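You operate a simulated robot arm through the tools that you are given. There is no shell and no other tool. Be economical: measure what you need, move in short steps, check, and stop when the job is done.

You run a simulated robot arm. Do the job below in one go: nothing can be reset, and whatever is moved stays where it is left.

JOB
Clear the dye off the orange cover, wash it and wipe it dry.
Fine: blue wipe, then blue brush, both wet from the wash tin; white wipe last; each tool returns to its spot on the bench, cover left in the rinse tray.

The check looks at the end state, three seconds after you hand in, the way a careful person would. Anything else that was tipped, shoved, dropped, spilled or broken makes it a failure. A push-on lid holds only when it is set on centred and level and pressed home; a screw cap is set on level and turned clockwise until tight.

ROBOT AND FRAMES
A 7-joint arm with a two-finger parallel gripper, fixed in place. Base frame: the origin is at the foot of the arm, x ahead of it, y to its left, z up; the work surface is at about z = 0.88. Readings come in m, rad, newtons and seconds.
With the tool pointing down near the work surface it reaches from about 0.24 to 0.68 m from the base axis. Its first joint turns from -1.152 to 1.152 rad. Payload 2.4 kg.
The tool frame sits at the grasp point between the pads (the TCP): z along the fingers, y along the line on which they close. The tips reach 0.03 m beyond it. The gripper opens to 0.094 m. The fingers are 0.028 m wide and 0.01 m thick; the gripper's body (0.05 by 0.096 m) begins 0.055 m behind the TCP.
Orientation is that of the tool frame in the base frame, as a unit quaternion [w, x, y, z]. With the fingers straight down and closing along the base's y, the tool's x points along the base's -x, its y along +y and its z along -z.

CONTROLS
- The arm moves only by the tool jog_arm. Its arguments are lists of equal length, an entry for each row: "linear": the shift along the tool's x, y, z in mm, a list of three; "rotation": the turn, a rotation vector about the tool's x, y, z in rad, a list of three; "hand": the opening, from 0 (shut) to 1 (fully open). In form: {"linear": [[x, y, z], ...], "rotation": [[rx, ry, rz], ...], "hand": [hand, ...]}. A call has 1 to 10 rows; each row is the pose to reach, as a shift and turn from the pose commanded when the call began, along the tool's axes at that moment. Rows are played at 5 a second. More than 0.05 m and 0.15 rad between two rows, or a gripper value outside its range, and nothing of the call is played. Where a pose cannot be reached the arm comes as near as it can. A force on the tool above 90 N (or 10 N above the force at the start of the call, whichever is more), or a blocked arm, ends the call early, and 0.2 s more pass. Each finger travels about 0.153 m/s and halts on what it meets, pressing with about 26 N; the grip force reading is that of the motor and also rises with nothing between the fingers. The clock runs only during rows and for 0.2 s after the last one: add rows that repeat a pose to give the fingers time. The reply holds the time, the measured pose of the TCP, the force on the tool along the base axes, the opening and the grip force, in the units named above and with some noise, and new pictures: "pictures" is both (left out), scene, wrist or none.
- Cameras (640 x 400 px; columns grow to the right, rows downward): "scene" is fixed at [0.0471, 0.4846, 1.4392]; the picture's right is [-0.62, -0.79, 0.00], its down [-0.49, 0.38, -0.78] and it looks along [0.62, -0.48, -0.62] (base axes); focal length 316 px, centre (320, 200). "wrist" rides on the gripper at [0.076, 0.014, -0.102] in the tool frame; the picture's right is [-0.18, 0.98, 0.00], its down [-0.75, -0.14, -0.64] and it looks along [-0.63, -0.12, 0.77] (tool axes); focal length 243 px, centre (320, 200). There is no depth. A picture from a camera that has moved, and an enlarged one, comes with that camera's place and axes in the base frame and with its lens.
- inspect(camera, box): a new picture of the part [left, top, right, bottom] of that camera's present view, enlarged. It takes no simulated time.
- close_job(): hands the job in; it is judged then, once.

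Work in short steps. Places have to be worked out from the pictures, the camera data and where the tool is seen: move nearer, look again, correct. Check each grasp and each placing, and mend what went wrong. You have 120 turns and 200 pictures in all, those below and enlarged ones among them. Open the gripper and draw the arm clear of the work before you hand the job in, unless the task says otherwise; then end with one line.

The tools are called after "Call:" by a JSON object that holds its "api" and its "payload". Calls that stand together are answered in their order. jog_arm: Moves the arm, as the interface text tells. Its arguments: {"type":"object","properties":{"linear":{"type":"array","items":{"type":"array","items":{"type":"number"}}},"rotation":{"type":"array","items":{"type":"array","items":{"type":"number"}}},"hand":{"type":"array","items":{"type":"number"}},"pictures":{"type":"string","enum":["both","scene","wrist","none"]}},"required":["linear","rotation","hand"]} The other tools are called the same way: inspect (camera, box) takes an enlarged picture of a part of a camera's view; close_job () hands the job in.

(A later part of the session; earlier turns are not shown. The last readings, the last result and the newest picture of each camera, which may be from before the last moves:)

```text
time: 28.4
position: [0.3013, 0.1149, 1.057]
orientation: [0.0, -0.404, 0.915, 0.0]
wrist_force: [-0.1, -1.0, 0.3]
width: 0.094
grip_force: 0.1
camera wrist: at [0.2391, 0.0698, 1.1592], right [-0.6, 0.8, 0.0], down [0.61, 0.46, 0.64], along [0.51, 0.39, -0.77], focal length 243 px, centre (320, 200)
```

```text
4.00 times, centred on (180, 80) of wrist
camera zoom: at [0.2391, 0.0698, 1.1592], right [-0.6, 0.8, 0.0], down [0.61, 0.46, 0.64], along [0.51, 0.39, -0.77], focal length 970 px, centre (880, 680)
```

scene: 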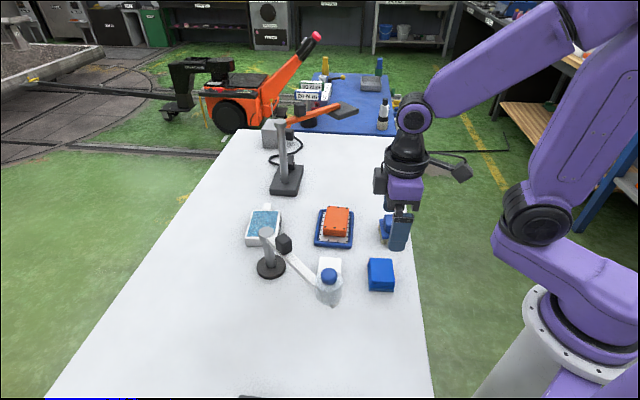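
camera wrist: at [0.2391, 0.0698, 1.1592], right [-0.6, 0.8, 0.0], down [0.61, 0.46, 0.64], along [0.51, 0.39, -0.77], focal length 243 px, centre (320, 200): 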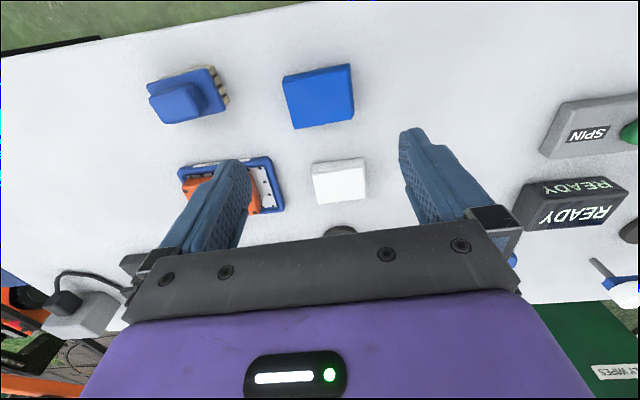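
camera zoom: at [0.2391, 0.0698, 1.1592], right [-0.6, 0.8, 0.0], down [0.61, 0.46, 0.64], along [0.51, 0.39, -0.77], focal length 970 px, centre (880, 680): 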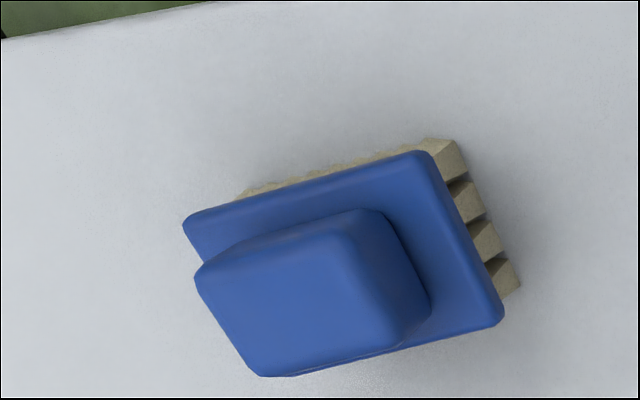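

Blue wipe is back. The brush handle (42×25 mm) is centred ≈(0.3815, 0.0095), long axis 140.5°. Move above it, open, to verify.

Call:
{"api": "jog_arm", "payload": {"linear": [[8, -43, 0], [16, -86, 0], [25, -130, 0], [25, -130, 40], [25, -130, 70], [25, -130, 70]], "rotation": [[0, 0, -0.02], [0, 0, -0.04], [0, 0, -0.05], [0, 0, -0.05], [0, 0, -0.05], [0, 0, -0.05]], "hand": [1, 1, 1, 1, 1, 1], "pictures": "wrist"}}

Call:
{"api": "inspect", "payload": {"camera": "wrist", "box": [200, 70, 440, 220]}}

Call:
{"api": "inspect", "payload": {"camera": "scene", "box": [350, 180, 430, 250]}}

```text
time: 29.8
position: [0.3792, 0.0078, 0.9865]
orientation: [0.0, -0.427, 0.904, 0.0]
wrist_force: [-0.1, -0.3, -0.2]
width: 0.0941
grip_force: 0.1
camera wrist: at [0.3198, -0.0409, 1.0883], right [-0.64, 0.77, 0.0], down [0.59, 0.49, 0.64], along [0.49, 0.41, -0.77], focal length 243 px, centre (320, 200)
```

wrist: 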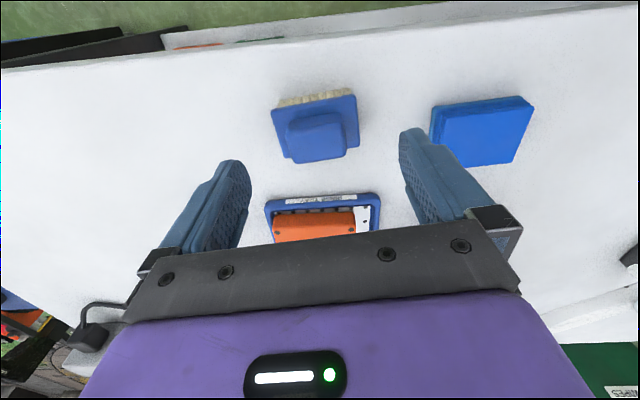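

```text
2.67 times, centred on (320, 145) of wrist
camera zoom: at [0.3198, -0.0409, 1.0883], right [-0.64, 0.77, 0.0], down [0.59, 0.49, 0.64], along [0.49, 0.41, -0.77], focal length 647 px, centre (320, 347)
```

zoom: 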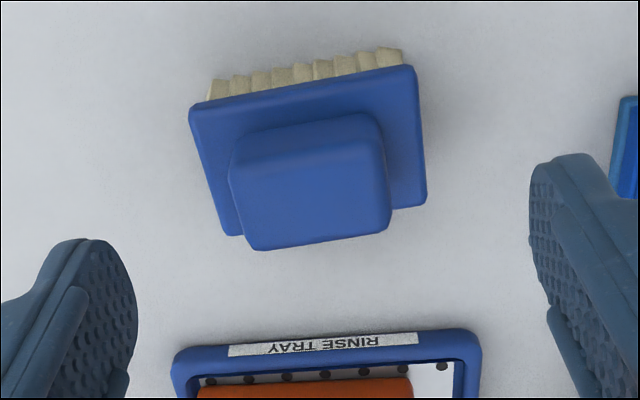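

```text
5.71 times, centred on (390, 215) of scene
camera zoom: at [0.0471, 0.4846, 1.4392], right [-0.62, -0.79, 0.0], down [-0.49, 0.38, -0.78], along [0.62, -0.48, -0.62], focal length 1804 px, centre (-80, 114)
```

zoom: 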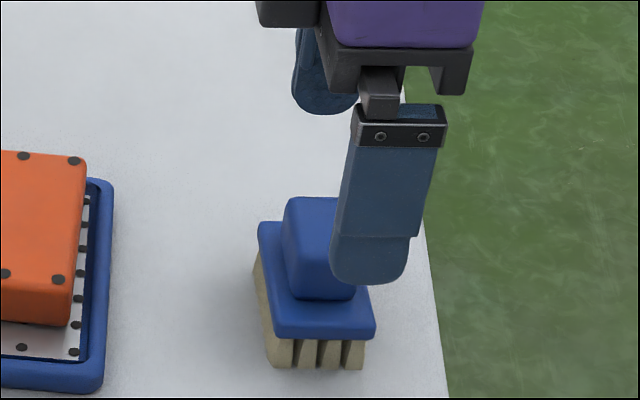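

Brush centre (0.3815, 0.009), aligned. Descend to TCP z≈0.939 (tips just above the brush plate) and close on the handle.

Call:
{"api": "jog_arm", "payload": {"linear": [[-1, -1, 25], [-1, -1, 40], [-1, -1, 47], [-1, -1, 47]], "rotation": [[0, 0, 0], [0, 0, 0], [0, 0, 0], [0, 0, 0]], "hand": [1, 1, 1, 1], "pictures": "none"}}

Call:
{"api": "inspect", "payload": {"camera": "scene", "box": [350, 190, 430, 260]}}

Call:
{"api": "inspect", "payload": {"camera": "wrist", "box": [200, 70, 440, 220]}}

```text
time: 30.8
position: [0.3812, 0.0089, 0.9419]
orientation: [0.0, -0.427, 0.904, 0.0]
wrist_force: [0.3, -0.2, -0.3]
width: 0.0939
grip_force: 0.3
```

```text
5.71 times, centred on (390, 225) of scene
camera zoom: at [0.0471, 0.4846, 1.4392], right [-0.62, -0.79, 0.0], down [-0.49, 0.38, -0.78], along [0.62, -0.48, -0.62], focal length 1804 px, centre (-80, 57)
```

zoom: 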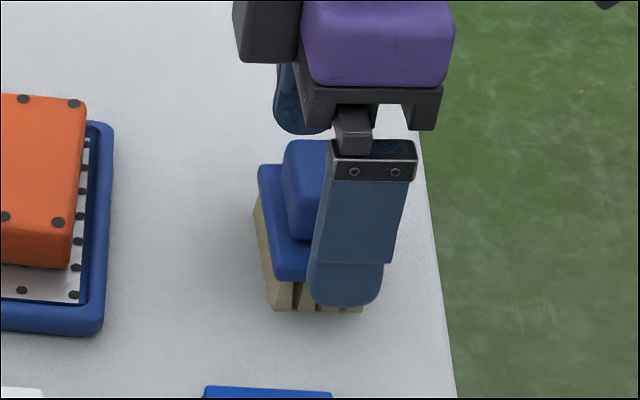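

```text
2.67 times, centred on (320, 145) of wrist
camera zoom: at [0.3223, -0.04, 1.0433], right [-0.64, 0.77, 0.0], down [0.59, 0.49, 0.64], along [0.49, 0.41, -0.77], focal length 647 px, centre (320, 347)
```

zoom: 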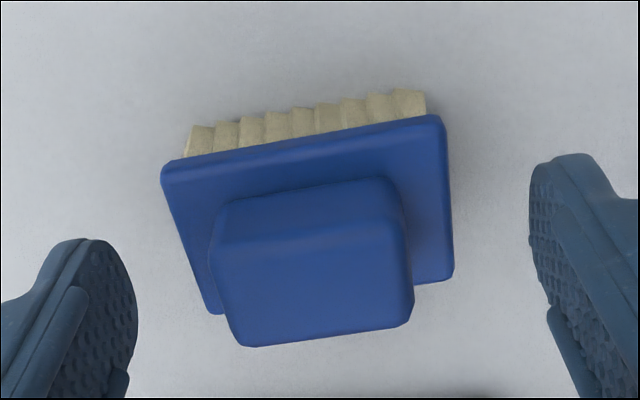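

Fingers straddle the handle with tips just above the plate. Close.

Call:
{"api": "jog_arm", "payload": {"linear": [[0, 0, 0], [0, 0, 0], [0, 0, 0], [0, 0, 0]], "rotation": [[0, 0, 0], [0, 0, 0], [0, 0, 0], [0, 0, 0]], "hand": [0.7, 0.4, 0.3, 0.3], "pictures": "wrist"}}

Call:
{"api": "inspect", "payload": {"camera": "scene", "box": [350, 190, 430, 260]}}

```text
time: 31.8
position: [0.3813, 0.0092, 0.9409]
orientation: [0.0, -0.426, 0.905, 0.0]
wrist_force: [1.1, 0.0, 1.4]
width: 0.041
grip_force: 26.2
camera wrist: at [0.3222, -0.04, 1.0434], right [-0.64, 0.77, 0.0], down [0.59, 0.49, 0.64], along [0.49, 0.41, -0.77], focal length 243 px, centre (320, 200)
```

wrist: 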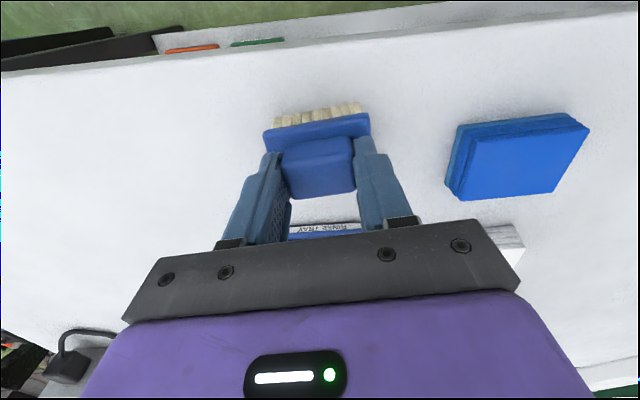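

```text
5.71 times, centred on (390, 225) of scene
camera zoom: at [0.0471, 0.4846, 1.4392], right [-0.62, -0.79, 0.0], down [-0.49, 0.38, -0.78], along [0.62, -0.48, -0.62], focal length 1804 px, centre (-80, 57)
```

zoom: 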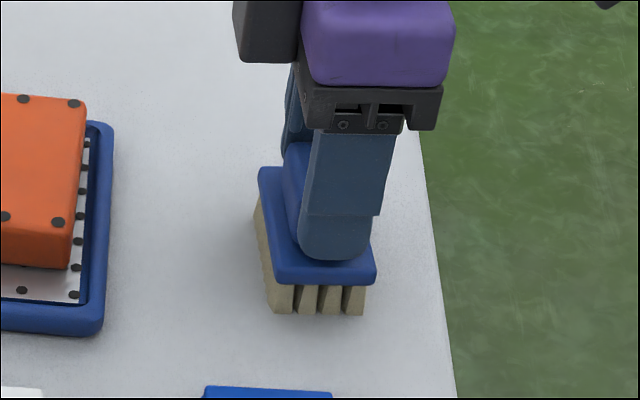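

Gripped (0.041 m, 26 N). Lift 100 mm, then travel to the wash tin (0.585, 0.245).

Call:
{"api": "jog_arm", "payload": {"linear": [[0, 0, -30], [0, 0, -70], [0, 0, -100]], "rotation": [[0, 0, 0], [0, 0, 0], [0, 0, 0]], "hand": [0.3, 0.3, 0.3], "pictures": "none"}}

Call:
{"api": "jog_arm", "payload": {"linear": [[-39, -1, 0], [-78, -2, 0], [-117, -3, 0], [-156, -4, 0], [-195, -5, 0], [-234, -6, 0], [-273, -7, 0], [-312, -8, 0], [-312, -8, 0]], "rotation": [[0, 0, 0], [0, 0, 0], [0, 0, 0], [0, 0, 0], [0, 0, 0], [0, 0, 0], [0, 0, 0], [0, 0, 0], [0, 0, 0]], "hand": [0.3, 0.3, 0.3, 0.3, 0.3, 0.3, 0.3, 0.3, 0.3]}}

```text
time: 32.6
position: [0.3825, 0.0099, 1.0394]
orientation: [0.0, -0.427, 0.904, 0.0]
wrist_force: [0.3, 0.9, -0.3]
width: 0.0411
grip_force: 25.9
```

```text
time: 34.6
position: [0.5872, 0.2432, 1.041]
orientation: [0.001, -0.426, 0.905, 0.0]
wrist_force: [1.0, -0.1, -0.3]
width: 0.0411
grip_force: 25.4
camera wrist: at [0.5284, 0.1951, 1.1428], right [-0.64, 0.77, 0.0], down [0.59, 0.49, 0.64], along [0.49, 0.41, -0.77], focal length 243 px, centre (320, 200)
```

scene: 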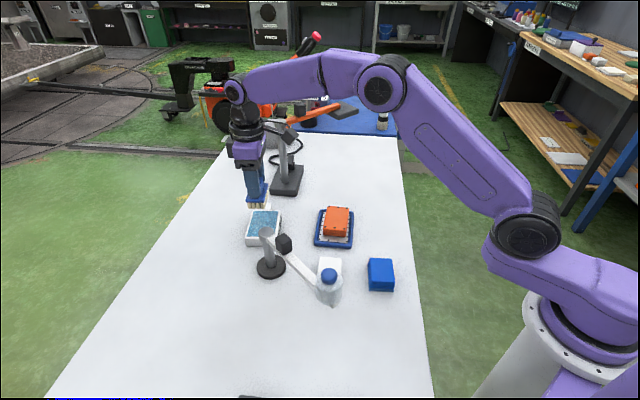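
wrist: 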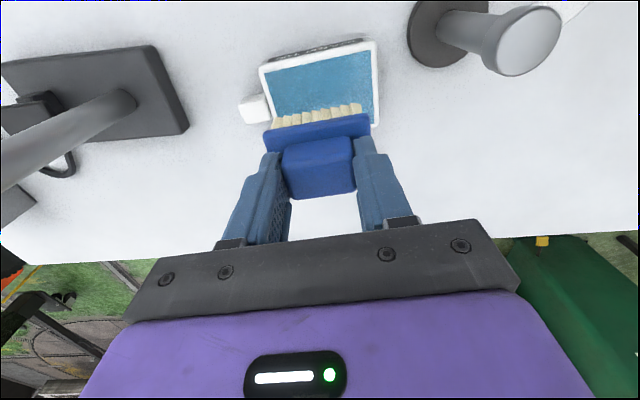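

Over the tin. Descend to just above contact (~0.972), then a few mm steps.

Call:
{"api": "jog_arm", "payload": {"linear": [[2, 0, 30], [2, 0, 60], [2, 0, 70], [2, 0, 70]], "rotation": [[0, 0, 0], [0, 0, 0], [0, 0, 0], [0, 0, 0]], "hand": [0.3, 0.3, 0.3, 0.3], "pictures": "none"}}

Call:
{"api": "jog_arm", "payload": {"linear": [[0, 0, 2], [0, 0, 3], [0, 0, 3]], "rotation": [[0, 0, 0], [0, 0, 0], [0, 0, 0]], "hand": [0.3, 0.3, 0.3], "pictures": "none"}}

```text
time: 35.6
position: [0.5838, 0.2429, 0.9717]
orientation: [0.0, -0.427, 0.904, 0.001]
wrist_force: [0.1, -0.2, -0.3]
width: 0.0411
grip_force: 26.2
```

```text
time: 36.4
position: [0.586, 0.2428, 0.9712]
orientation: [0.003, -0.426, 0.905, 0.0]
wrist_force: [-8.4, 0.6, 24.8]
width: 0.041
grip_force: 25.9
```

Contact with 25 N. Hold a second, then lift and check the bristles.

Call:
{"api": "jog_arm", "payload": {"linear": [[0, 0, 0], [0, 0, 0], [0, 0, 0], [0, 0, 0], [0, 0, -30], [0, 0, -70], [0, 0, -70]], "rotation": [[0, 0, 0], [0, 0, 0], [0, 0, 0], [0, 0, 0], [0, 0, 0], [0, 0, 0], [0, 0, 0]], "hand": [0.3, 0.3, 0.3, 0.3, 0.3, 0.3, 0.3], "pictures": "none"}}

Call:
{"api": "inspect", "payload": {"camera": "wrist", "box": [220, 30, 420, 220]}}

Call:
{"api": "inspect", "payload": {"camera": "scene", "box": [220, 170, 310, 260]}}

```text
time: 38.0
position: [0.5865, 0.2422, 1.0388]
orientation: [-0.001, -0.426, 0.905, 0.0]
wrist_force: [0.2, 0.4, -0.8]
width: 0.0412
grip_force: 26.1
```

```text
2.11 times, centred on (320, 125) of wrist
camera zoom: at [0.5277, 0.1934, 1.1401], right [-0.64, 0.77, 0.0], down [0.59, 0.49, 0.64], along [0.49, 0.41, -0.77], focal length 511 px, centre (320, 358)
```

zoom: 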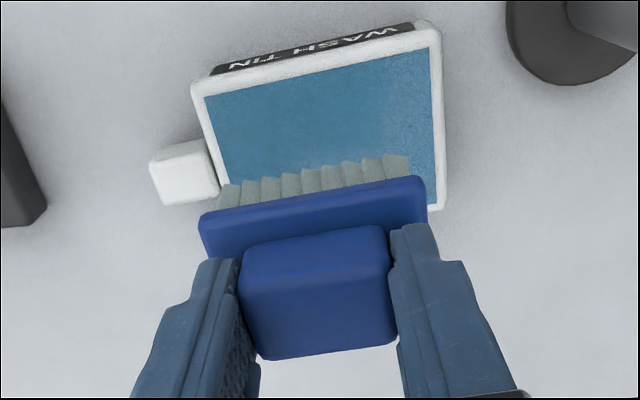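

```text
4.44 times, centred on (265, 215) of scene
camera zoom: at [0.0471, 0.4846, 1.4392], right [-0.62, -0.79, 0.0], down [-0.49, 0.38, -0.78], along [0.62, -0.48, -0.62], focal length 1403 px, centre (564, 133)
```

zoom: 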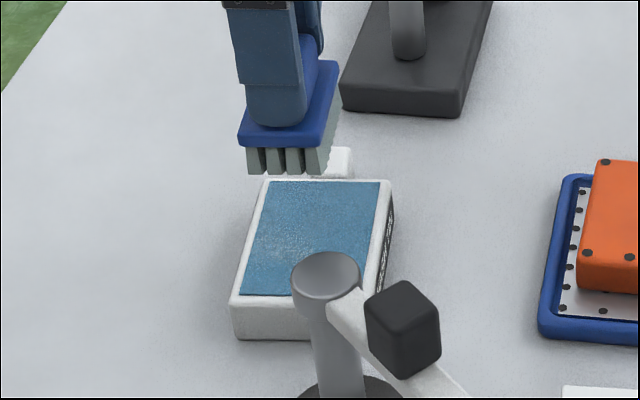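

Bristles are wet. Move over the cover and descend to just above it.

Call:
{"api": "jog_arm", "payload": {"linear": [[37, -4, 0], [74, -8, 0], [111, -12, 0], [148, -16, 0], [185, -19, 0], [185, -19, 30], [185, -19, 60], [185, -19, 60]], "rotation": [[0, 0, 0.02], [0, 0, 0.05], [0, 0, 0.08], [0, 0, 0.115], [0, 0, 0.115], [0, 0, 0.115], [0, 0, 0.115], [0, 0, 0.115]], "hand": [0.3, 0.3, 0.3, 0.3, 0.3, 0.3, 0.3, 0.3], "pictures": "none"}}

Call:
{"api": "inspect", "payload": {"camera": "scene", "box": [300, 180, 370, 250]}}

Call:
{"api": "inspect", "payload": {"camera": "wrist", "box": [200, 20, 440, 230]}}

```text
time: 39.8
position: [0.4828, 0.0892, 0.9784]
orientation: [0.0, -0.374, 0.927, 0.0]
wrist_force: [0.3, -0.4, -0.3]
width: 0.041
grip_force: 26.2
```

```text
5.71 times, centred on (335, 215) of scene
camera zoom: at [0.0471, 0.4846, 1.4392], right [-0.62, -0.79, 0.0], down [-0.49, 0.38, -0.78], along [0.62, -0.48, -0.62], focal length 1804 px, centre (234, 114)
```

zoom: 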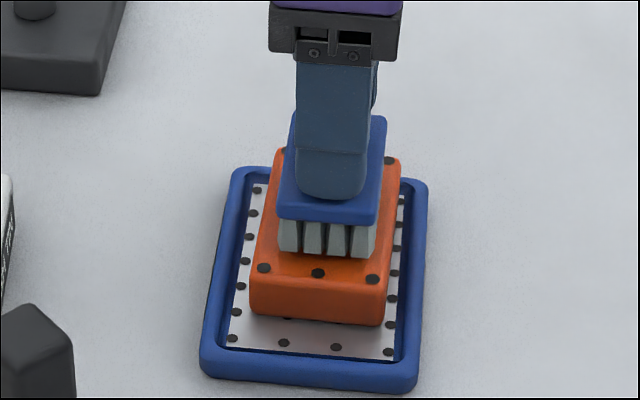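

```text
1.90 times, centred on (320, 125) of wrist
camera zoom: at [0.4186, 0.0482, 1.0813], right [-0.55, 0.84, 0.0], down [0.64, 0.42, 0.64], along [0.54, 0.35, -0.77], focal length 462 px, centre (320, 343)
```

zoom: 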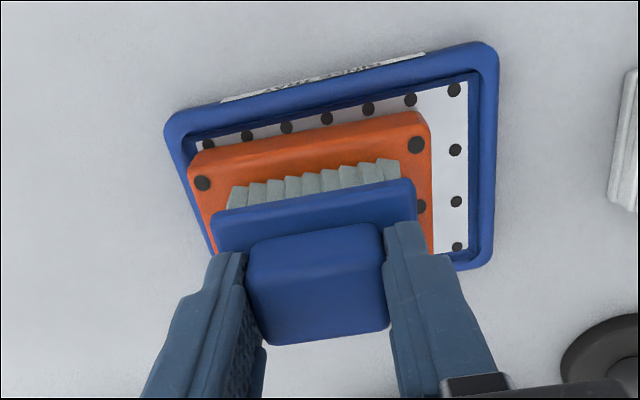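

Well centred, ~7 mm above. Step down to contact.

Call:
{"api": "jog_arm", "payload": {"linear": [[1, 0, 4], [1, 0, 6.5], [1, 0, 6.5]], "rotation": [[0, 0, 0], [0, 0, 0], [0, 0, 0]], "hand": [0.3, 0.3, 0.3], "pictures": "none"}}

```text
time: 40.6
position: [0.4829, 0.088, 0.9725]
orientation: [0.001, -0.374, 0.928, -0.001]
wrist_force: [-5.4, -0.5, 24.0]
width: 0.0413
grip_force: 26.1
```

24 N contact. Scrub over the cover in both axes.

Call:
{"api": "jog_arm", "payload": {"linear": [[0, 10, 0], [0, 0, 0], [0, -10, 0], [6, -10, 0], [6, 0, 0], [6, 10, 0], [-6, 10, 0], [-6, 0, 0], [-6, -10, 0], [0, 0, 0]], "rotation": [[0, 0, 0], [0, 0, 0], [0, 0, 0], [0, 0, 0], [0, 0, 0], [0, 0, 0], [0, 0, 0], [0, 0, 0], [0, 0, 0], [0, 0, 0]], "hand": [0.3, 0.3, 0.3, 0.3, 0.3, 0.3, 0.3, 0.3, 0.3, 0.3], "pictures": "none"}}

Call:
{"api": "inspect", "payload": {"camera": "scene", "box": [300, 180, 370, 250]}}

```text
time: 42.8
position: [0.4877, 0.0868, 0.9723]
orientation: [0.005, -0.372, 0.928, -0.002]
wrist_force: [11.9, -1.5, 28.4]
width: 0.0409
grip_force: 26.1
```

```text
5.71 times, centred on (335, 215) of scene
camera zoom: at [0.0471, 0.4845, 1.4393], right [-0.62, -0.79, 0.0], down [-0.49, 0.38, -0.78], along [0.62, -0.48, -0.62], focal length 1804 px, centre (234, 114)
```

zoom: 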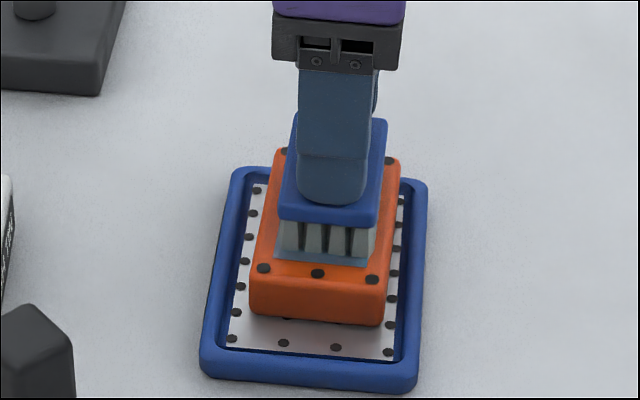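

A lather film shows under the brush. One more sweep, then lift to check.

Call:
{"api": "jog_arm", "payload": {"linear": [[0, 12, 0], [8, 12, 0], [8, 0, 0], [8, -12, 0], [0, -12, 0], [-8, -12, 0], [-8, 0, 0], [-8, 12, 0], [0, 0, 0]], "rotation": [[0, 0, 0], [0, 0, 0], [0, 0, 0], [0, 0, 0], [0, 0, 0], [0, 0, 0], [0, 0, 0], [0, 0, 0], [0, 0, 0]], "hand": [0.3, 0.3, 0.3, 0.3, 0.3, 0.3, 0.3, 0.3, 0.3], "pictures": "none"}}

Call:
{"api": "jog_arm", "payload": {"linear": [[0, 0, -5], [0, 0, -40], [0, 0, -70], [0, 0, -70]], "rotation": [[0, 0, 0], [0, 0, 0], [0, 0, 0], [0, 0, 0]], "hand": [0.3, 0.3, 0.3, 0.3], "pictures": "none"}}

Call:
{"api": "inspect", "payload": {"camera": "scene", "box": [300, 190, 370, 250]}}

Call:
{"api": "inspect", "payload": {"camera": "wrist", "box": [200, 20, 440, 230]}}

```text
time: 44.8
position: [0.4819, 0.0899, 0.9736]
orientation: [0.0, -0.374, 0.927, 0.0]
wrist_force: [-1.4, 6.0, 14.0]
width: 0.0409
grip_force: 26.3
```

```text
time: 45.8
position: [0.4806, 0.0861, 1.0425]
orientation: [0.0, -0.374, 0.927, 0.0]
wrist_force: [0.4, -1.0, -0.9]
width: 0.0411
grip_force: 25.9
```

```text
6.67 times, centred on (335, 220) of scene
camera zoom: at [0.0471, 0.4846, 1.4392], right [-0.62, -0.79, 0.0], down [-0.49, 0.38, -0.78], along [0.62, -0.48, -0.62], focal length 2104 px, centre (220, 67)
```

zoom: 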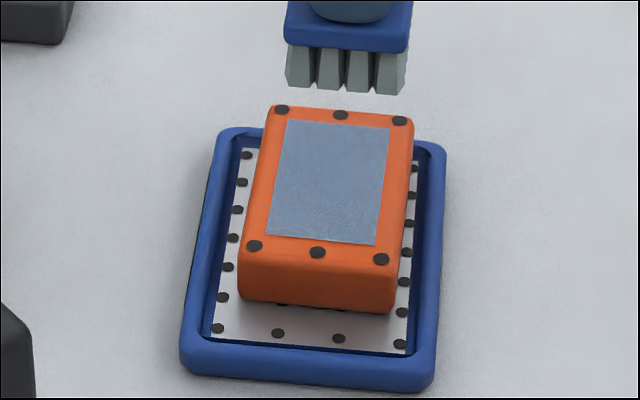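

```text
1.90 times, centred on (320, 125) of wrist
camera zoom: at [0.4164, 0.0449, 1.1445], right [-0.55, 0.84, 0.0], down [0.64, 0.42, 0.64], along [0.54, 0.35, -0.77], focal length 462 px, centre (320, 343)
```

zoom: 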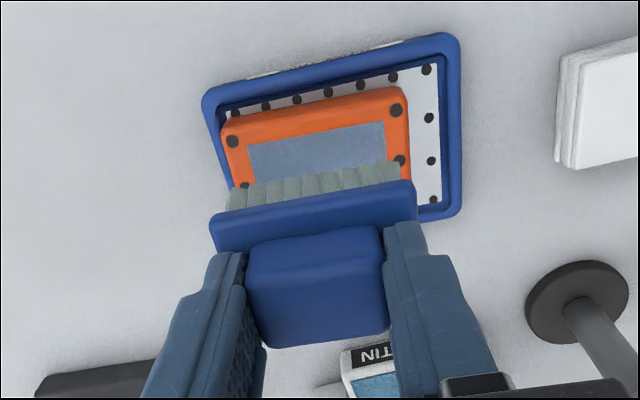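

The cover now shows a wash film. Return the brush to its spot (0.381, 0.009).

Call:
{"api": "jog_arm", "payload": {"linear": [[32, 3, 0], [64, 6, 0], [96, 10, 0], [127, 13, 0], [127, 13, 35], [127, 13, 70], [127, 13, 92], [127, 13, 99], [127, 13, 99]], "rotation": [[0, 0, -0.03], [0, 0, -0.06], [0, 0, -0.09], [0, 0, -0.117], [0, 0, -0.117], [0, 0, -0.117], [0, 0, -0.117], [0, 0, -0.117], [0, 0, -0.117]], "hand": [0.3, 0.3, 0.3, 0.3, 0.3, 0.3, 0.3, 0.3, 0.3], "pictures": "none"}}

Call:
{"api": "inspect", "payload": {"camera": "scene", "box": [350, 190, 430, 260]}}

```text
time: 47.8
position: [0.3807, 0.0088, 0.9448]
orientation: [-0.001, -0.428, 0.904, 0.0]
wrist_force: [0.9, -0.2, -0.5]
width: 0.0409
grip_force: 25.6
```

```text
5.71 times, centred on (390, 225) of scene
camera zoom: at [0.0471, 0.4846, 1.4392], right [-0.62, -0.79, 0.0], down [-0.49, 0.38, -0.78], along [0.62, -0.48, -0.62], focal length 1804 px, centre (-80, 57)
```

zoom: 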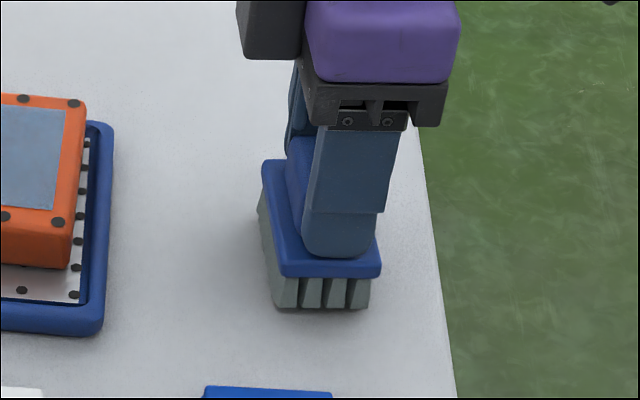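

About 3 mm high and 2 mm off; correct, lower, and check for contact.

Call:
{"api": "jog_arm", "payload": {"linear": [[-2, 0, 1.5], [-2, 0, 3], [-2, 0, 3]], "rotation": [[0, 0, 0], [0, 0, 0], [0, 0, 0]], "hand": [0.3, 0.3, 0.3], "pictures": "none"}}

Call:
{"api": "inspect", "payload": {"camera": "scene", "box": [350, 190, 430, 260]}}

```text
time: 48.6
position: [0.3832, 0.0104, 0.9421]
orientation: [0.0, -0.428, 0.904, 0.0]
wrist_force: [0.3, 1.2, -1.1]
width: 0.0411
grip_force: 25.8
```

```text
5.71 times, centred on (390, 225) of scene
camera zoom: at [0.0471, 0.4846, 1.4392], right [-0.62, -0.79, 0.0], down [-0.49, 0.38, -0.78], along [0.62, -0.48, -0.62], focal length 1804 px, centre (-80, 57)
```

zoom: 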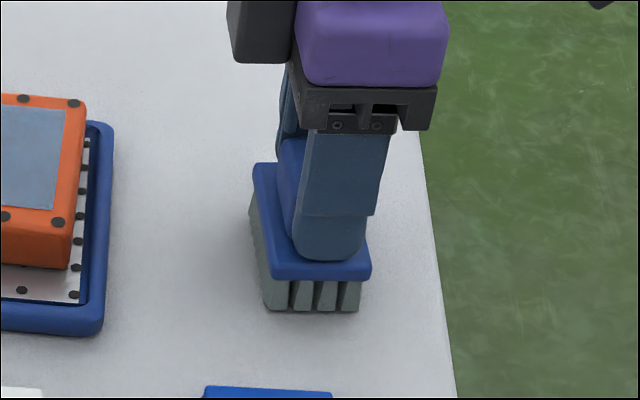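

Call:
{"api": "jog_arm", "payload": {"linear": [[1.3, 0, 1], [1.3, 0, 1.5], [1.3, 0, 1.5]], "rotation": [[0, 0, 0], [0, 0, 0], [0, 0, 0]], "hand": [0.3, 0.3, 0.3], "pictures": "none"}}

Call:
{"api": "inspect", "payload": {"camera": "scene", "box": [350, 190, 430, 260]}}

```text
time: 49.4
position: [0.3816, 0.01, 0.9381]
orientation: [0.0, -0.427, 0.904, 0.0]
wrist_force: [0.1, -0.7, -1.3]
width: 0.0411
grip_force: 25.8
```

```text
5.71 times, centred on (390, 225) of scene
camera zoom: at [0.0471, 0.4846, 1.4392], right [-0.62, -0.79, 0.0], down [-0.49, 0.38, -0.78], along [0.62, -0.48, -0.62], focal length 1804 px, centre (-80, 57)
```

zoom: 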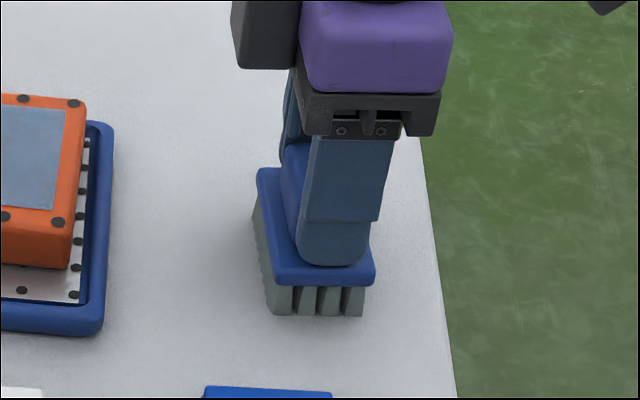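

Brush matches its original picture position. Release and rise.

Call:
{"api": "jog_arm", "payload": {"linear": [[0, 0, 0], [0, 0, 0], [0, 0, 0], [0, 0, -30], [0, 0, -70], [0, 0, -110], [0, 0, -110]], "rotation": [[0, 0, 0], [0, 0, 0], [0, 0, 0], [0, 0, 0], [0, 0, 0], [0, 0, 0], [0, 0, 0]], "hand": [0.6, 1, 1, 1, 1, 1, 1]}}

Call:
{"api": "inspect", "payload": {"camera": "scene", "box": [280, 200, 400, 310]}}

```text
time: 51.0
position: [0.3818, 0.0065, 1.0489]
orientation: [0.0, -0.427, 0.904, 0.0]
wrist_force: [-0.2, -0.7, 0.6]
width: 0.0938
grip_force: 0.0
camera wrist: at [0.3231, -0.041, 1.1516], right [-0.64, 0.77, 0.0], down [0.59, 0.49, 0.64], along [0.49, 0.41, -0.77], focal length 243 px, centre (320, 200)
```

scene: 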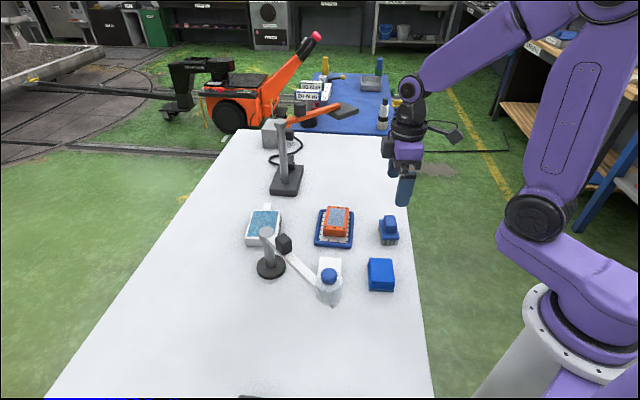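
wrist: 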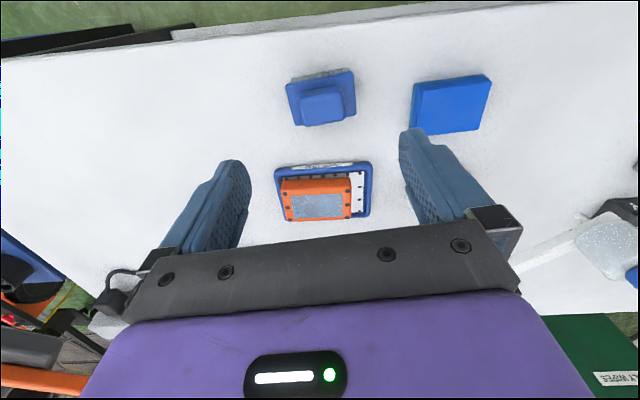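

```text
3.64 times, centred on (340, 255) of scene
camera zoom: at [0.0471, 0.4846, 1.4392], right [-0.62, -0.79, 0.0], down [-0.49, 0.38, -0.78], along [0.62, -0.48, -0.62], focal length 1148 px, centre (247, 0)
```

zoom: 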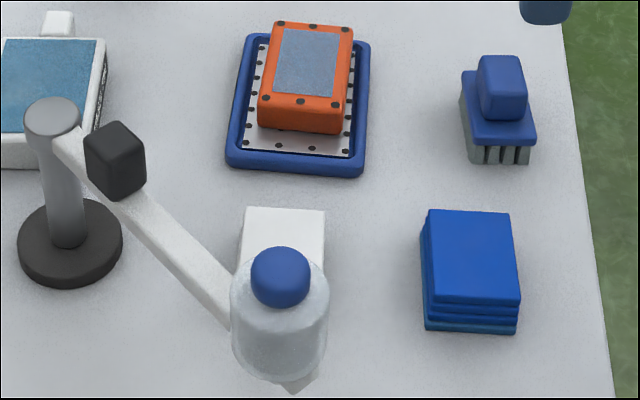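

Brush back in place. Now the white wipe near (0.371, 0.204); the stand arm lies ~8 cm beyond it, so approach at height first and look.

Call:
{"api": "jog_arm", "payload": {"linear": [[-28, 26, -5], [-56, 53, -10], [-84, 79, -10], [-112, 106, -10], [-140, 132, -10], [-140, 132, -10]], "rotation": [[0, 0, 0.02], [0, 0, 0.04], [0, 0, 0.06], [0, 0, 0.08], [0, 0, 0.09], [0, 0, 0.09]], "hand": [1, 1, 1, 1, 1, 1], "pictures": "wrist"}}

Call:
{"api": "inspect", "payload": {"camera": "wrist", "box": [200, 30, 440, 180]}}

Call:
{"api": "inspect", "payload": {"camera": "scene", "box": [250, 150, 410, 310]}}

```text
time: 52.4
position: [0.3697, 0.2024, 1.0607]
orientation: [0.0, -0.386, 0.922, 0.0]
wrist_force: [0.2, 0.2, 0.6]
width: 0.094
grip_force: 0.1
camera wrist: at [0.3052, 0.1587, 1.1619], right [-0.57, 0.82, 0.0], down [0.63, 0.44, 0.64], along [0.53, 0.37, -0.77], focal length 243 px, centre (320, 200)
```

wrist: 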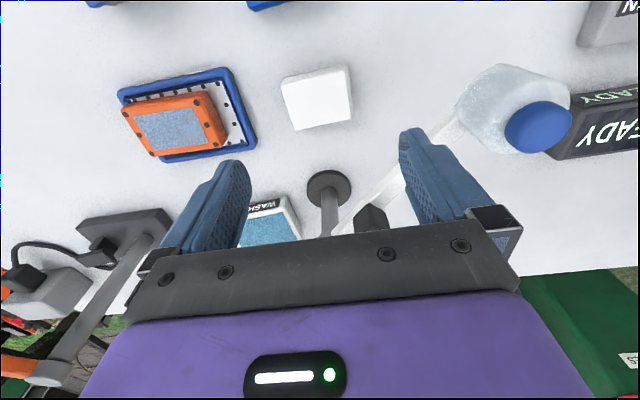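

```text
2.67 times, centred on (320, 105) of wrist
camera zoom: at [0.3052, 0.1587, 1.1619], right [-0.57, 0.82, 0.0], down [0.63, 0.44, 0.64], along [0.53, 0.37, -0.77], focal length 647 px, centre (320, 453)
```

zoom: 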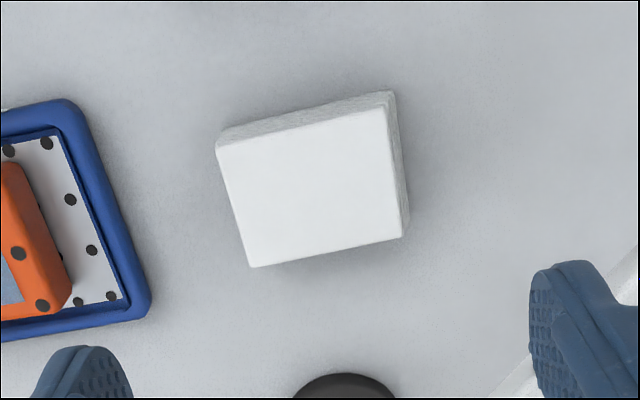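

```text
2.50 times, centred on (330, 230) of scene
camera zoom: at [0.0471, 0.4846, 1.4392], right [-0.62, -0.79, 0.0], down [-0.49, 0.38, -0.78], along [0.62, -0.48, -0.62], focal length 789 px, centre (295, 125)
```

zoom: 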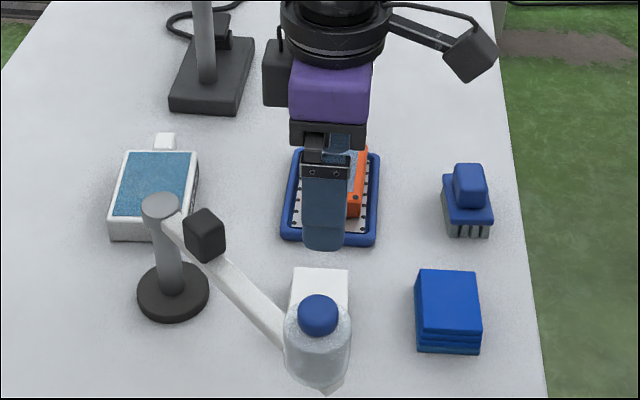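

White wipe centre (0.374, 0.204), axis 137°. I'll grip ~5 mm nearer the base side for clearance from the stand arm (near edge y≈0.27). Descend partway and check clearance.

Call:
{"api": "jog_arm", "payload": {"linear": [[2, -1, 35], [2, -1, 70], [2, -1, 95], [2, -1, 95]], "rotation": [[0, 0, -0.03], [0, 0, -0.03], [0, 0, -0.03], [0, 0, -0.03]], "hand": [1, 1, 1, 1], "pictures": "wrist"}}

Call:
{"api": "inspect", "payload": {"camera": "scene", "box": [260, 190, 390, 310]}}

```text
time: 53.4
position: [0.3678, 0.1996, 0.9632]
orientation: [0.0, -0.4, 0.917, 0.0]
wrist_force: [0.2, 0.2, 0.1]
width: 0.0941
grip_force: 0.1
camera wrist: at [0.3046, 0.154, 1.0655], right [-0.6, 0.8, 0.0], down [0.62, 0.46, 0.64], along [0.52, 0.38, -0.77], focal length 243 px, centre (320, 200)
```

wrist: 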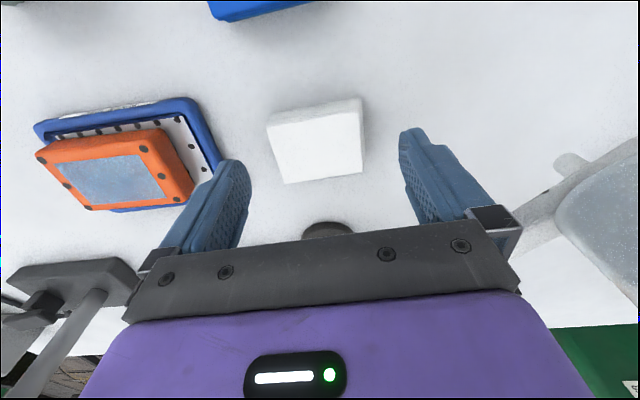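

```text
3.33 times, centred on (325, 250) of scene
camera zoom: at [0.0471, 0.4846, 1.4392], right [-0.62, -0.79, 0.0], down [-0.49, 0.38, -0.78], along [0.62, -0.48, -0.62], focal length 1052 px, centre (303, 33)
```

zoom: 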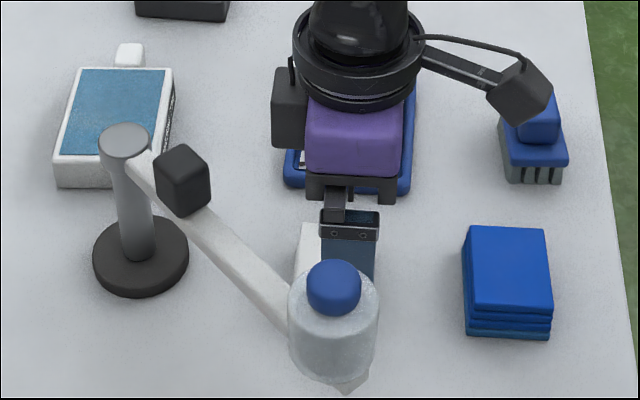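

Clear on all sides. Descend the last 42 mm.

Call:
{"api": "jog_arm", "payload": {"linear": [[0, 0, 20], [0, 0, 35], [0, 0, 42], [0, 0, 42]], "rotation": [[0, 0, 0], [0, 0, 0], [0, 0, 0], [0, 0, 0]], "hand": [1, 1, 1, 1], "pictures": "wrist"}}

Call:
{"api": "inspect", "payload": {"camera": "scene", "box": [260, 190, 390, 310]}}

```text
time: 54.4
position: [0.3696, 0.1999, 0.9225]
orientation: [0.0, -0.4, 0.917, 0.001]
wrist_force: [0.2, -0.2, 0.2]
width: 0.0939
grip_force: 0.2
camera wrist: at [0.3062, 0.154, 1.0239], right [-0.6, 0.8, 0.0], down [0.62, 0.46, 0.64], along [0.52, 0.38, -0.77], focal length 243 px, centre (320, 200)
```

wrist: 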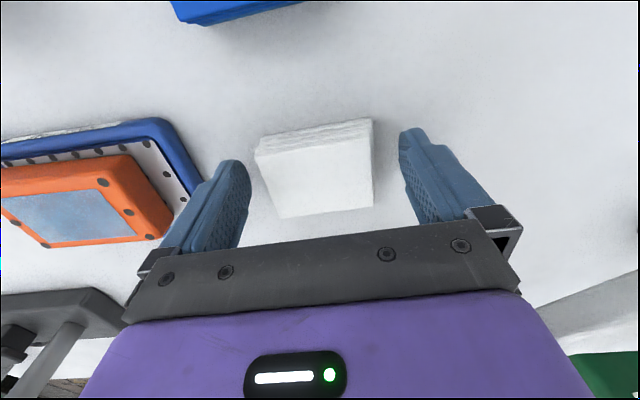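

```text
3.33 times, centred on (325, 250) of scene
camera zoom: at [0.0471, 0.4846, 1.4392], right [-0.62, -0.79, 0.0], down [-0.49, 0.38, -0.78], along [0.62, -0.48, -0.62], focal length 1052 px, centre (303, 33)
```

zoom: 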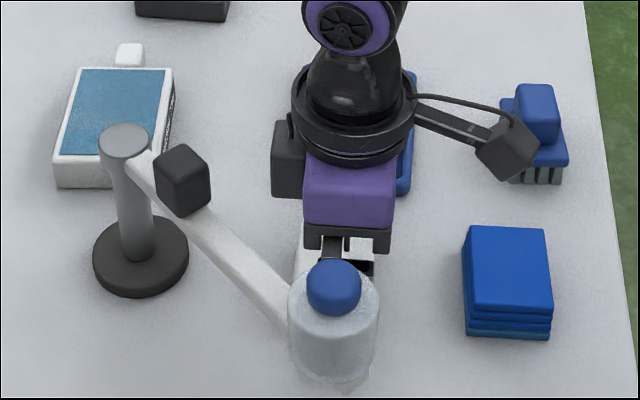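

Same framing as the blue wipe grasp. Close and lift.

Call:
{"api": "jog_arm", "payload": {"linear": [[0, -1, 0], [0, -1, 0], [0, -1, 0], [0, -1, 0]], "rotation": [[0, 0, 0], [0, 0, 0], [0, 0, 0], [0, 0, 0]], "hand": [0.8, 0.6, 0.6, 0.6], "pictures": "none"}}

Call:
{"api": "jog_arm", "payload": {"linear": [[0, 0, -20], [0, 0, -50], [0, 0, -90], [0, 0, -120], [0, 0, -120]], "rotation": [[0, 0, 0], [0, 0, 0], [0, 0, 0], [0, 0, 0], [0, 0, 0]], "hand": [0.6, 0.6, 0.6, 0.6, 0.6]}}

```text
time: 55.4
position: [0.3699, 0.1983, 0.9222]
orientation: [0.0, -0.399, 0.917, 0.0]
wrist_force: [0.7, -1.0, -0.1]
width: 0.0691
grip_force: 25.7
```

```text
time: 56.6
position: [0.3694, 0.1968, 1.0425]
orientation: [-0.001, -0.4, 0.917, 0.0]
wrist_force: [-0.2, 0.7, 0.0]
width: 0.0689
grip_force: 26.2
camera wrist: at [0.3063, 0.1525, 1.144], right [-0.6, 0.8, 0.0], down [0.62, 0.46, 0.64], along [0.52, 0.38, -0.77], focal length 243 px, centre (320, 200)
```

scene: 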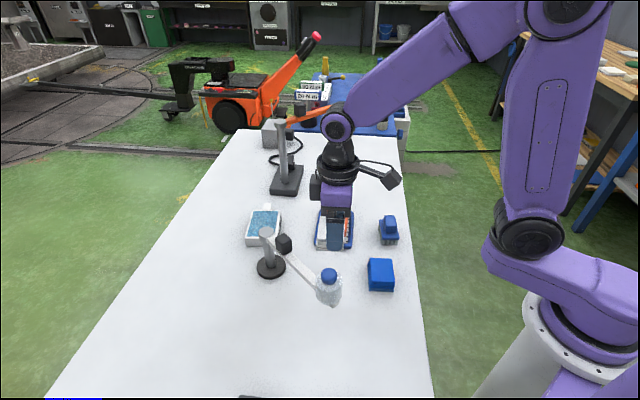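
wrist: 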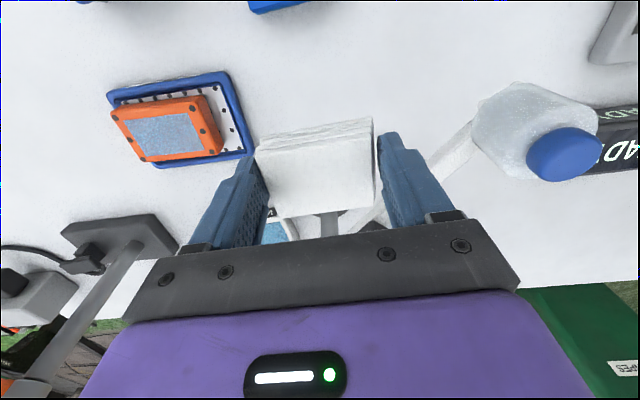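

White wipe held. Move over the cover and descend to just above it.

Call:
{"api": "jog_arm", "payload": {"linear": [[1, -40, 0], [3, -80, 0], [5, -120, 0], [6, -157, 0], [6, -157, 40], [6, -157, 75], [6, -157, 85], [6, -157, 85]], "rotation": [[0, 0, 0.01], [0, 0, 0.03], [0, 0, 0.056], [0, 0, 0.056], [0, 0, 0.056], [0, 0, 0.056], [0, 0, 0.056], [0, 0, 0.056]], "hand": [0.6, 0.6, 0.6, 0.6, 0.6, 0.6, 0.6, 0.6], "pictures": "none"}}

Call:
{"api": "inspect", "payload": {"camera": "scene", "box": [300, 190, 370, 250]}}

```text
time: 58.4
position: [0.4797, 0.0867, 0.9579]
orientation: [0.0, -0.374, 0.927, 0.0]
wrist_force: [0.1, 0.3, -0.5]
width: 0.0687
grip_force: 25.7
```

```text
6.67 times, centred on (335, 220) of scene
camera zoom: at [0.0471, 0.4846, 1.4392], right [-0.62, -0.79, 0.0], down [-0.49, 0.38, -0.78], along [0.62, -0.48, -0.62], focal length 2104 px, centre (220, 67)
```

zoom: 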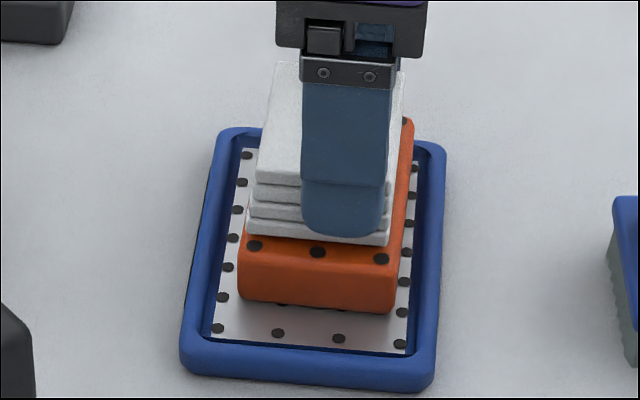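

Call:
{"api": "jog_arm", "payload": {"linear": [[3, 0, 3], [3, 0, 5.5], [3, 0, 5.5]], "rotation": [[0, 0, 0], [0, 0, 0], [0, 0, 0]], "hand": [0.6, 0.6, 0.6], "pictures": "none"}}

```text
time: 59.2
position: [0.4785, 0.0843, 0.9546]
orientation: [0.002, -0.373, 0.928, -0.001]
wrist_force: [-5.7, -2.1, 39.8]
width: 0.0688
grip_force: 25.8
```

Contact at 40 N; ease 0.7 mm and wipe over the whole patch.

Call:
{"api": "jog_arm", "payload": {"linear": [[0, 10, -0.7], [0, 0, -0.7], [0, -10, -0.7], [6, -10, -0.7], [6, 0, -0.7], [6, 10, -0.7], [-6, 10, -0.7], [-6, 0, -0.7], [-6, -10, -0.7], [0, 0, -0.7]], "rotation": [[0, 0, 0], [0, 0, 0], [0, 0, 0], [0, 0, 0], [0, 0, 0], [0, 0, 0], [0, 0, 0], [0, 0, 0], [0, 0, 0], [0, 0, 0]], "hand": [0.6, 0.6, 0.6, 0.6, 0.6, 0.6, 0.6, 0.6, 0.6, 0.6], "pictures": "none"}}

Call:
{"api": "jog_arm", "payload": {"linear": [[0, 10, 0], [0, 0, 0], [0, -10, 0], [6, -10, 0], [6, 0, 0], [6, 10, 0], [-6, 10, 0], [-6, 0, 0], [-6, -10, 0], [0, 0, 0]], "rotation": [[0, 0, 0], [0, 0, 0], [0, 0, 0], [0, 0, 0], [0, 0, 0], [0, 0, 0], [0, 0, 0], [0, 0, 0], [0, 0, 0], [0, 0, 0]], "hand": [0.6, 0.6, 0.6, 0.6, 0.6, 0.6, 0.6, 0.6, 0.6, 0.6], "pictures": "none"}}

Call:
{"api": "jog_arm", "payload": {"linear": [[0, 0, -5], [0, 0, -40], [0, 0, -90], [0, 0, -90]], "rotation": [[0, 0, 0], [0, 0, 0], [0, 0, 0], [0, 0, 0]], "hand": [0.6, 0.6, 0.6, 0.6], "pictures": "none"}}

Call:
{"api": "inspect", "payload": {"camera": "scene", "box": [300, 190, 370, 250]}}

Call:
{"api": "inspect", "payload": {"camera": "wrist", "box": [200, 20, 440, 230]}}

```text
time: 61.4
position: [0.4764, 0.0855, 0.9519]
orientation: [-0.001, -0.373, 0.928, -0.001]
wrist_force: [0.3, -0.1, 0.8]
width: 0.0689
grip_force: 25.7
```

```text
time: 63.6
position: [0.4781, 0.0854, 0.9522]
orientation: [0.001, -0.374, 0.928, 0.0]
wrist_force: [1.3, -0.6, 3.4]
width: 0.0689
grip_force: 25.9
```

```text
time: 64.6
position: [0.4794, 0.0867, 1.04]
orientation: [0.0, -0.374, 0.927, 0.0]
wrist_force: [-0.5, 0.1, 0.2]
width: 0.0688
grip_force: 25.9
```

```text
6.67 times, centred on (335, 220) of scene
camera zoom: at [0.0471, 0.4846, 1.4392], right [-0.62, -0.79, 0.0], down [-0.49, 0.38, -0.78], along [0.62, -0.48, -0.62], focal length 2104 px, centre (220, 67)
```

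zoom: 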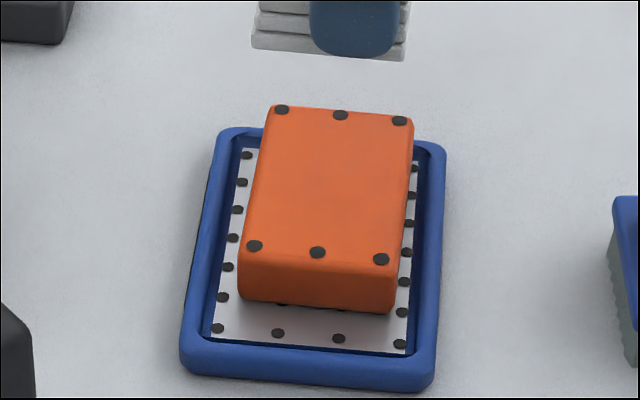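

```text
1.90 times, centred on (320, 125) of wrist
camera zoom: at [0.4133, 0.0445, 1.1421], right [-0.55, 0.84, 0.0], down [0.64, 0.42, 0.64], along [0.54, 0.35, -0.77], focal length 462 px, centre (320, 343)
```

zoom: 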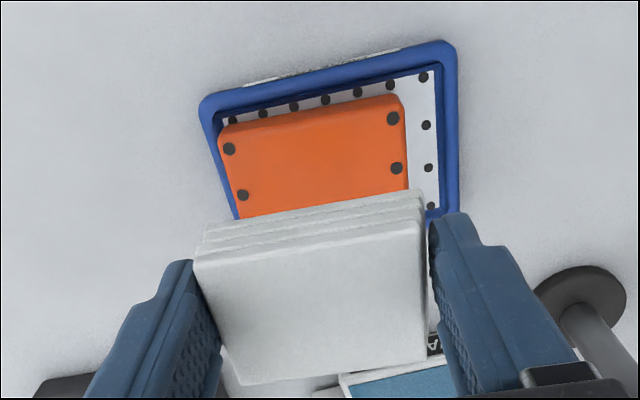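

Cover is clean and dry, undisturbed. Return the white wipe by reversing the offsets.

Call:
{"api": "jog_arm", "payload": {"linear": [[0, 40, 0], [0, 80, 0], [0, 120, 0], [0, 157, 0], [0, 157, 35], [0, 157, 70], [0, 157, 100], [0, 157, 115], [0, 157, 115]], "rotation": [[0, 0, -0.01], [0, 0, -0.03], [0, 0, -0.05], [0, 0, -0.056], [0, 0, -0.056], [0, 0, -0.056], [0, 0, -0.056], [0, 0, -0.056], [0, 0, -0.056]], "hand": [0.6, 0.6, 0.6, 0.6, 0.6, 0.6, 0.6, 0.6, 0.6], "pictures": "none"}}

Call:
{"api": "inspect", "payload": {"camera": "scene", "box": [260, 190, 390, 310]}}

```text
time: 66.6
position: [0.3686, 0.1983, 0.9264]
orientation: [0.0, -0.4, 0.916, 0.0]
wrist_force: [-0.7, 0.3, -0.5]
width: 0.0688
grip_force: 26.1
```

```text
3.33 times, centred on (325, 250) of scene
camera zoom: at [0.0471, 0.4846, 1.4392], right [-0.62, -0.79, 0.0], down [-0.49, 0.38, -0.78], along [0.62, -0.48, -0.62], focal length 1052 px, centre (303, 33)
```

zoom: 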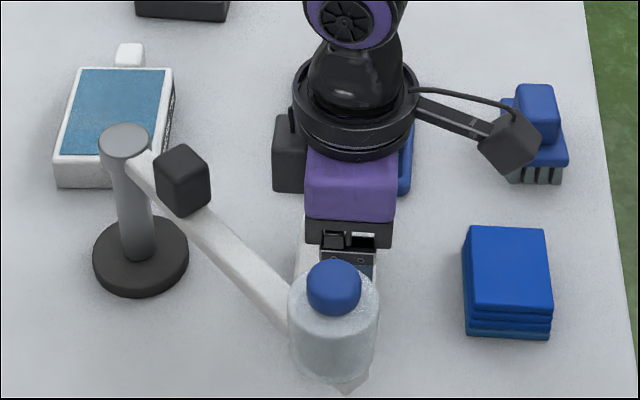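

Position matches home; lower the last ~4.5 mm, release, and rise.

Call:
{"api": "jog_arm", "payload": {"linear": [[0, 0, 3], [0, 0, 4.7], [0, 0, 4.7]], "rotation": [[0, 0, 0], [0, 0, 0], [0, 0, 0]], "hand": [0.6, 0.6, 0.6], "pictures": "none"}}

Call:
{"api": "jog_arm", "payload": {"linear": [[0, 0, 0.3], [0, 0, 0.3], [0, 0, 0.3], [0, 0, -30], [0, 0, -70], [0, 0, -110], [0, 0, -140], [0, 0, -140]], "rotation": [[0, 0, 0], [0, 0, 0], [0, 0, 0], [0, 0, 0], [0, 0, 0], [0, 0, 0], [0, 0, 0], [0, 0, 0]], "hand": [0.8, 1, 1, 1, 1, 1, 1, 1]}}

Call:
{"api": "inspect", "payload": {"camera": "wrist", "box": [200, 30, 440, 180]}}

```text
time: 67.4
position: [0.3691, 0.197, 0.922]
orientation: [0.0, -0.399, 0.917, 0.0]
wrist_force: [0.7, -0.5, 0.6]
width: 0.0688
grip_force: 26.2
```

```text
time: 69.2
position: [0.3698, 0.1967, 1.0626]
orientation: [0.0, -0.399, 0.917, 0.0]
wrist_force: [-0.9, 0.8, 0.1]
width: 0.0941
grip_force: 0.1
camera wrist: at [0.3071, 0.1513, 1.163], right [-0.6, 0.8, 0.0], down [0.62, 0.46, 0.64], along [0.52, 0.38, -0.77], focal length 243 px, centre (320, 200)
```

scene: 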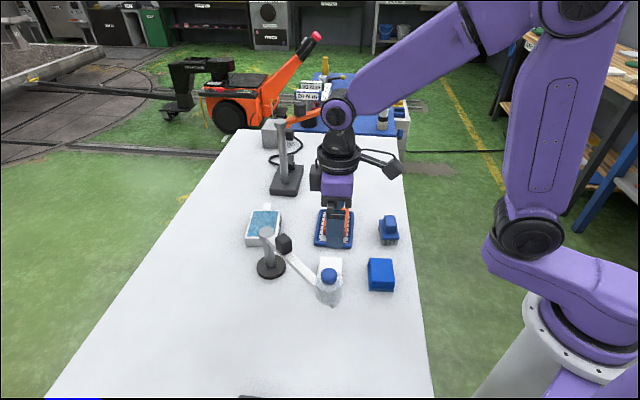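
wrist: 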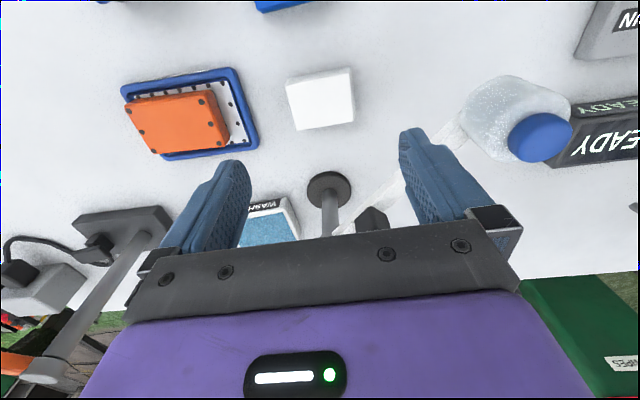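

```text
2.67 times, centred on (320, 105) of wrist
camera zoom: at [0.3071, 0.1513, 1.163], right [-0.6, 0.8, 0.0], down [0.62, 0.46, 0.64], along [0.52, 0.38, -0.77], focal length 647 px, centre (320, 453)
```

zoom: 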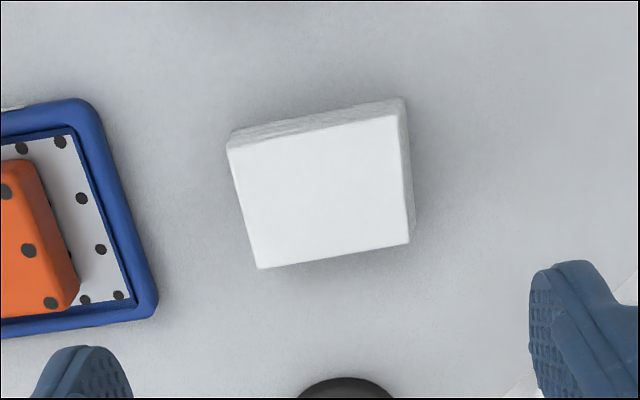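

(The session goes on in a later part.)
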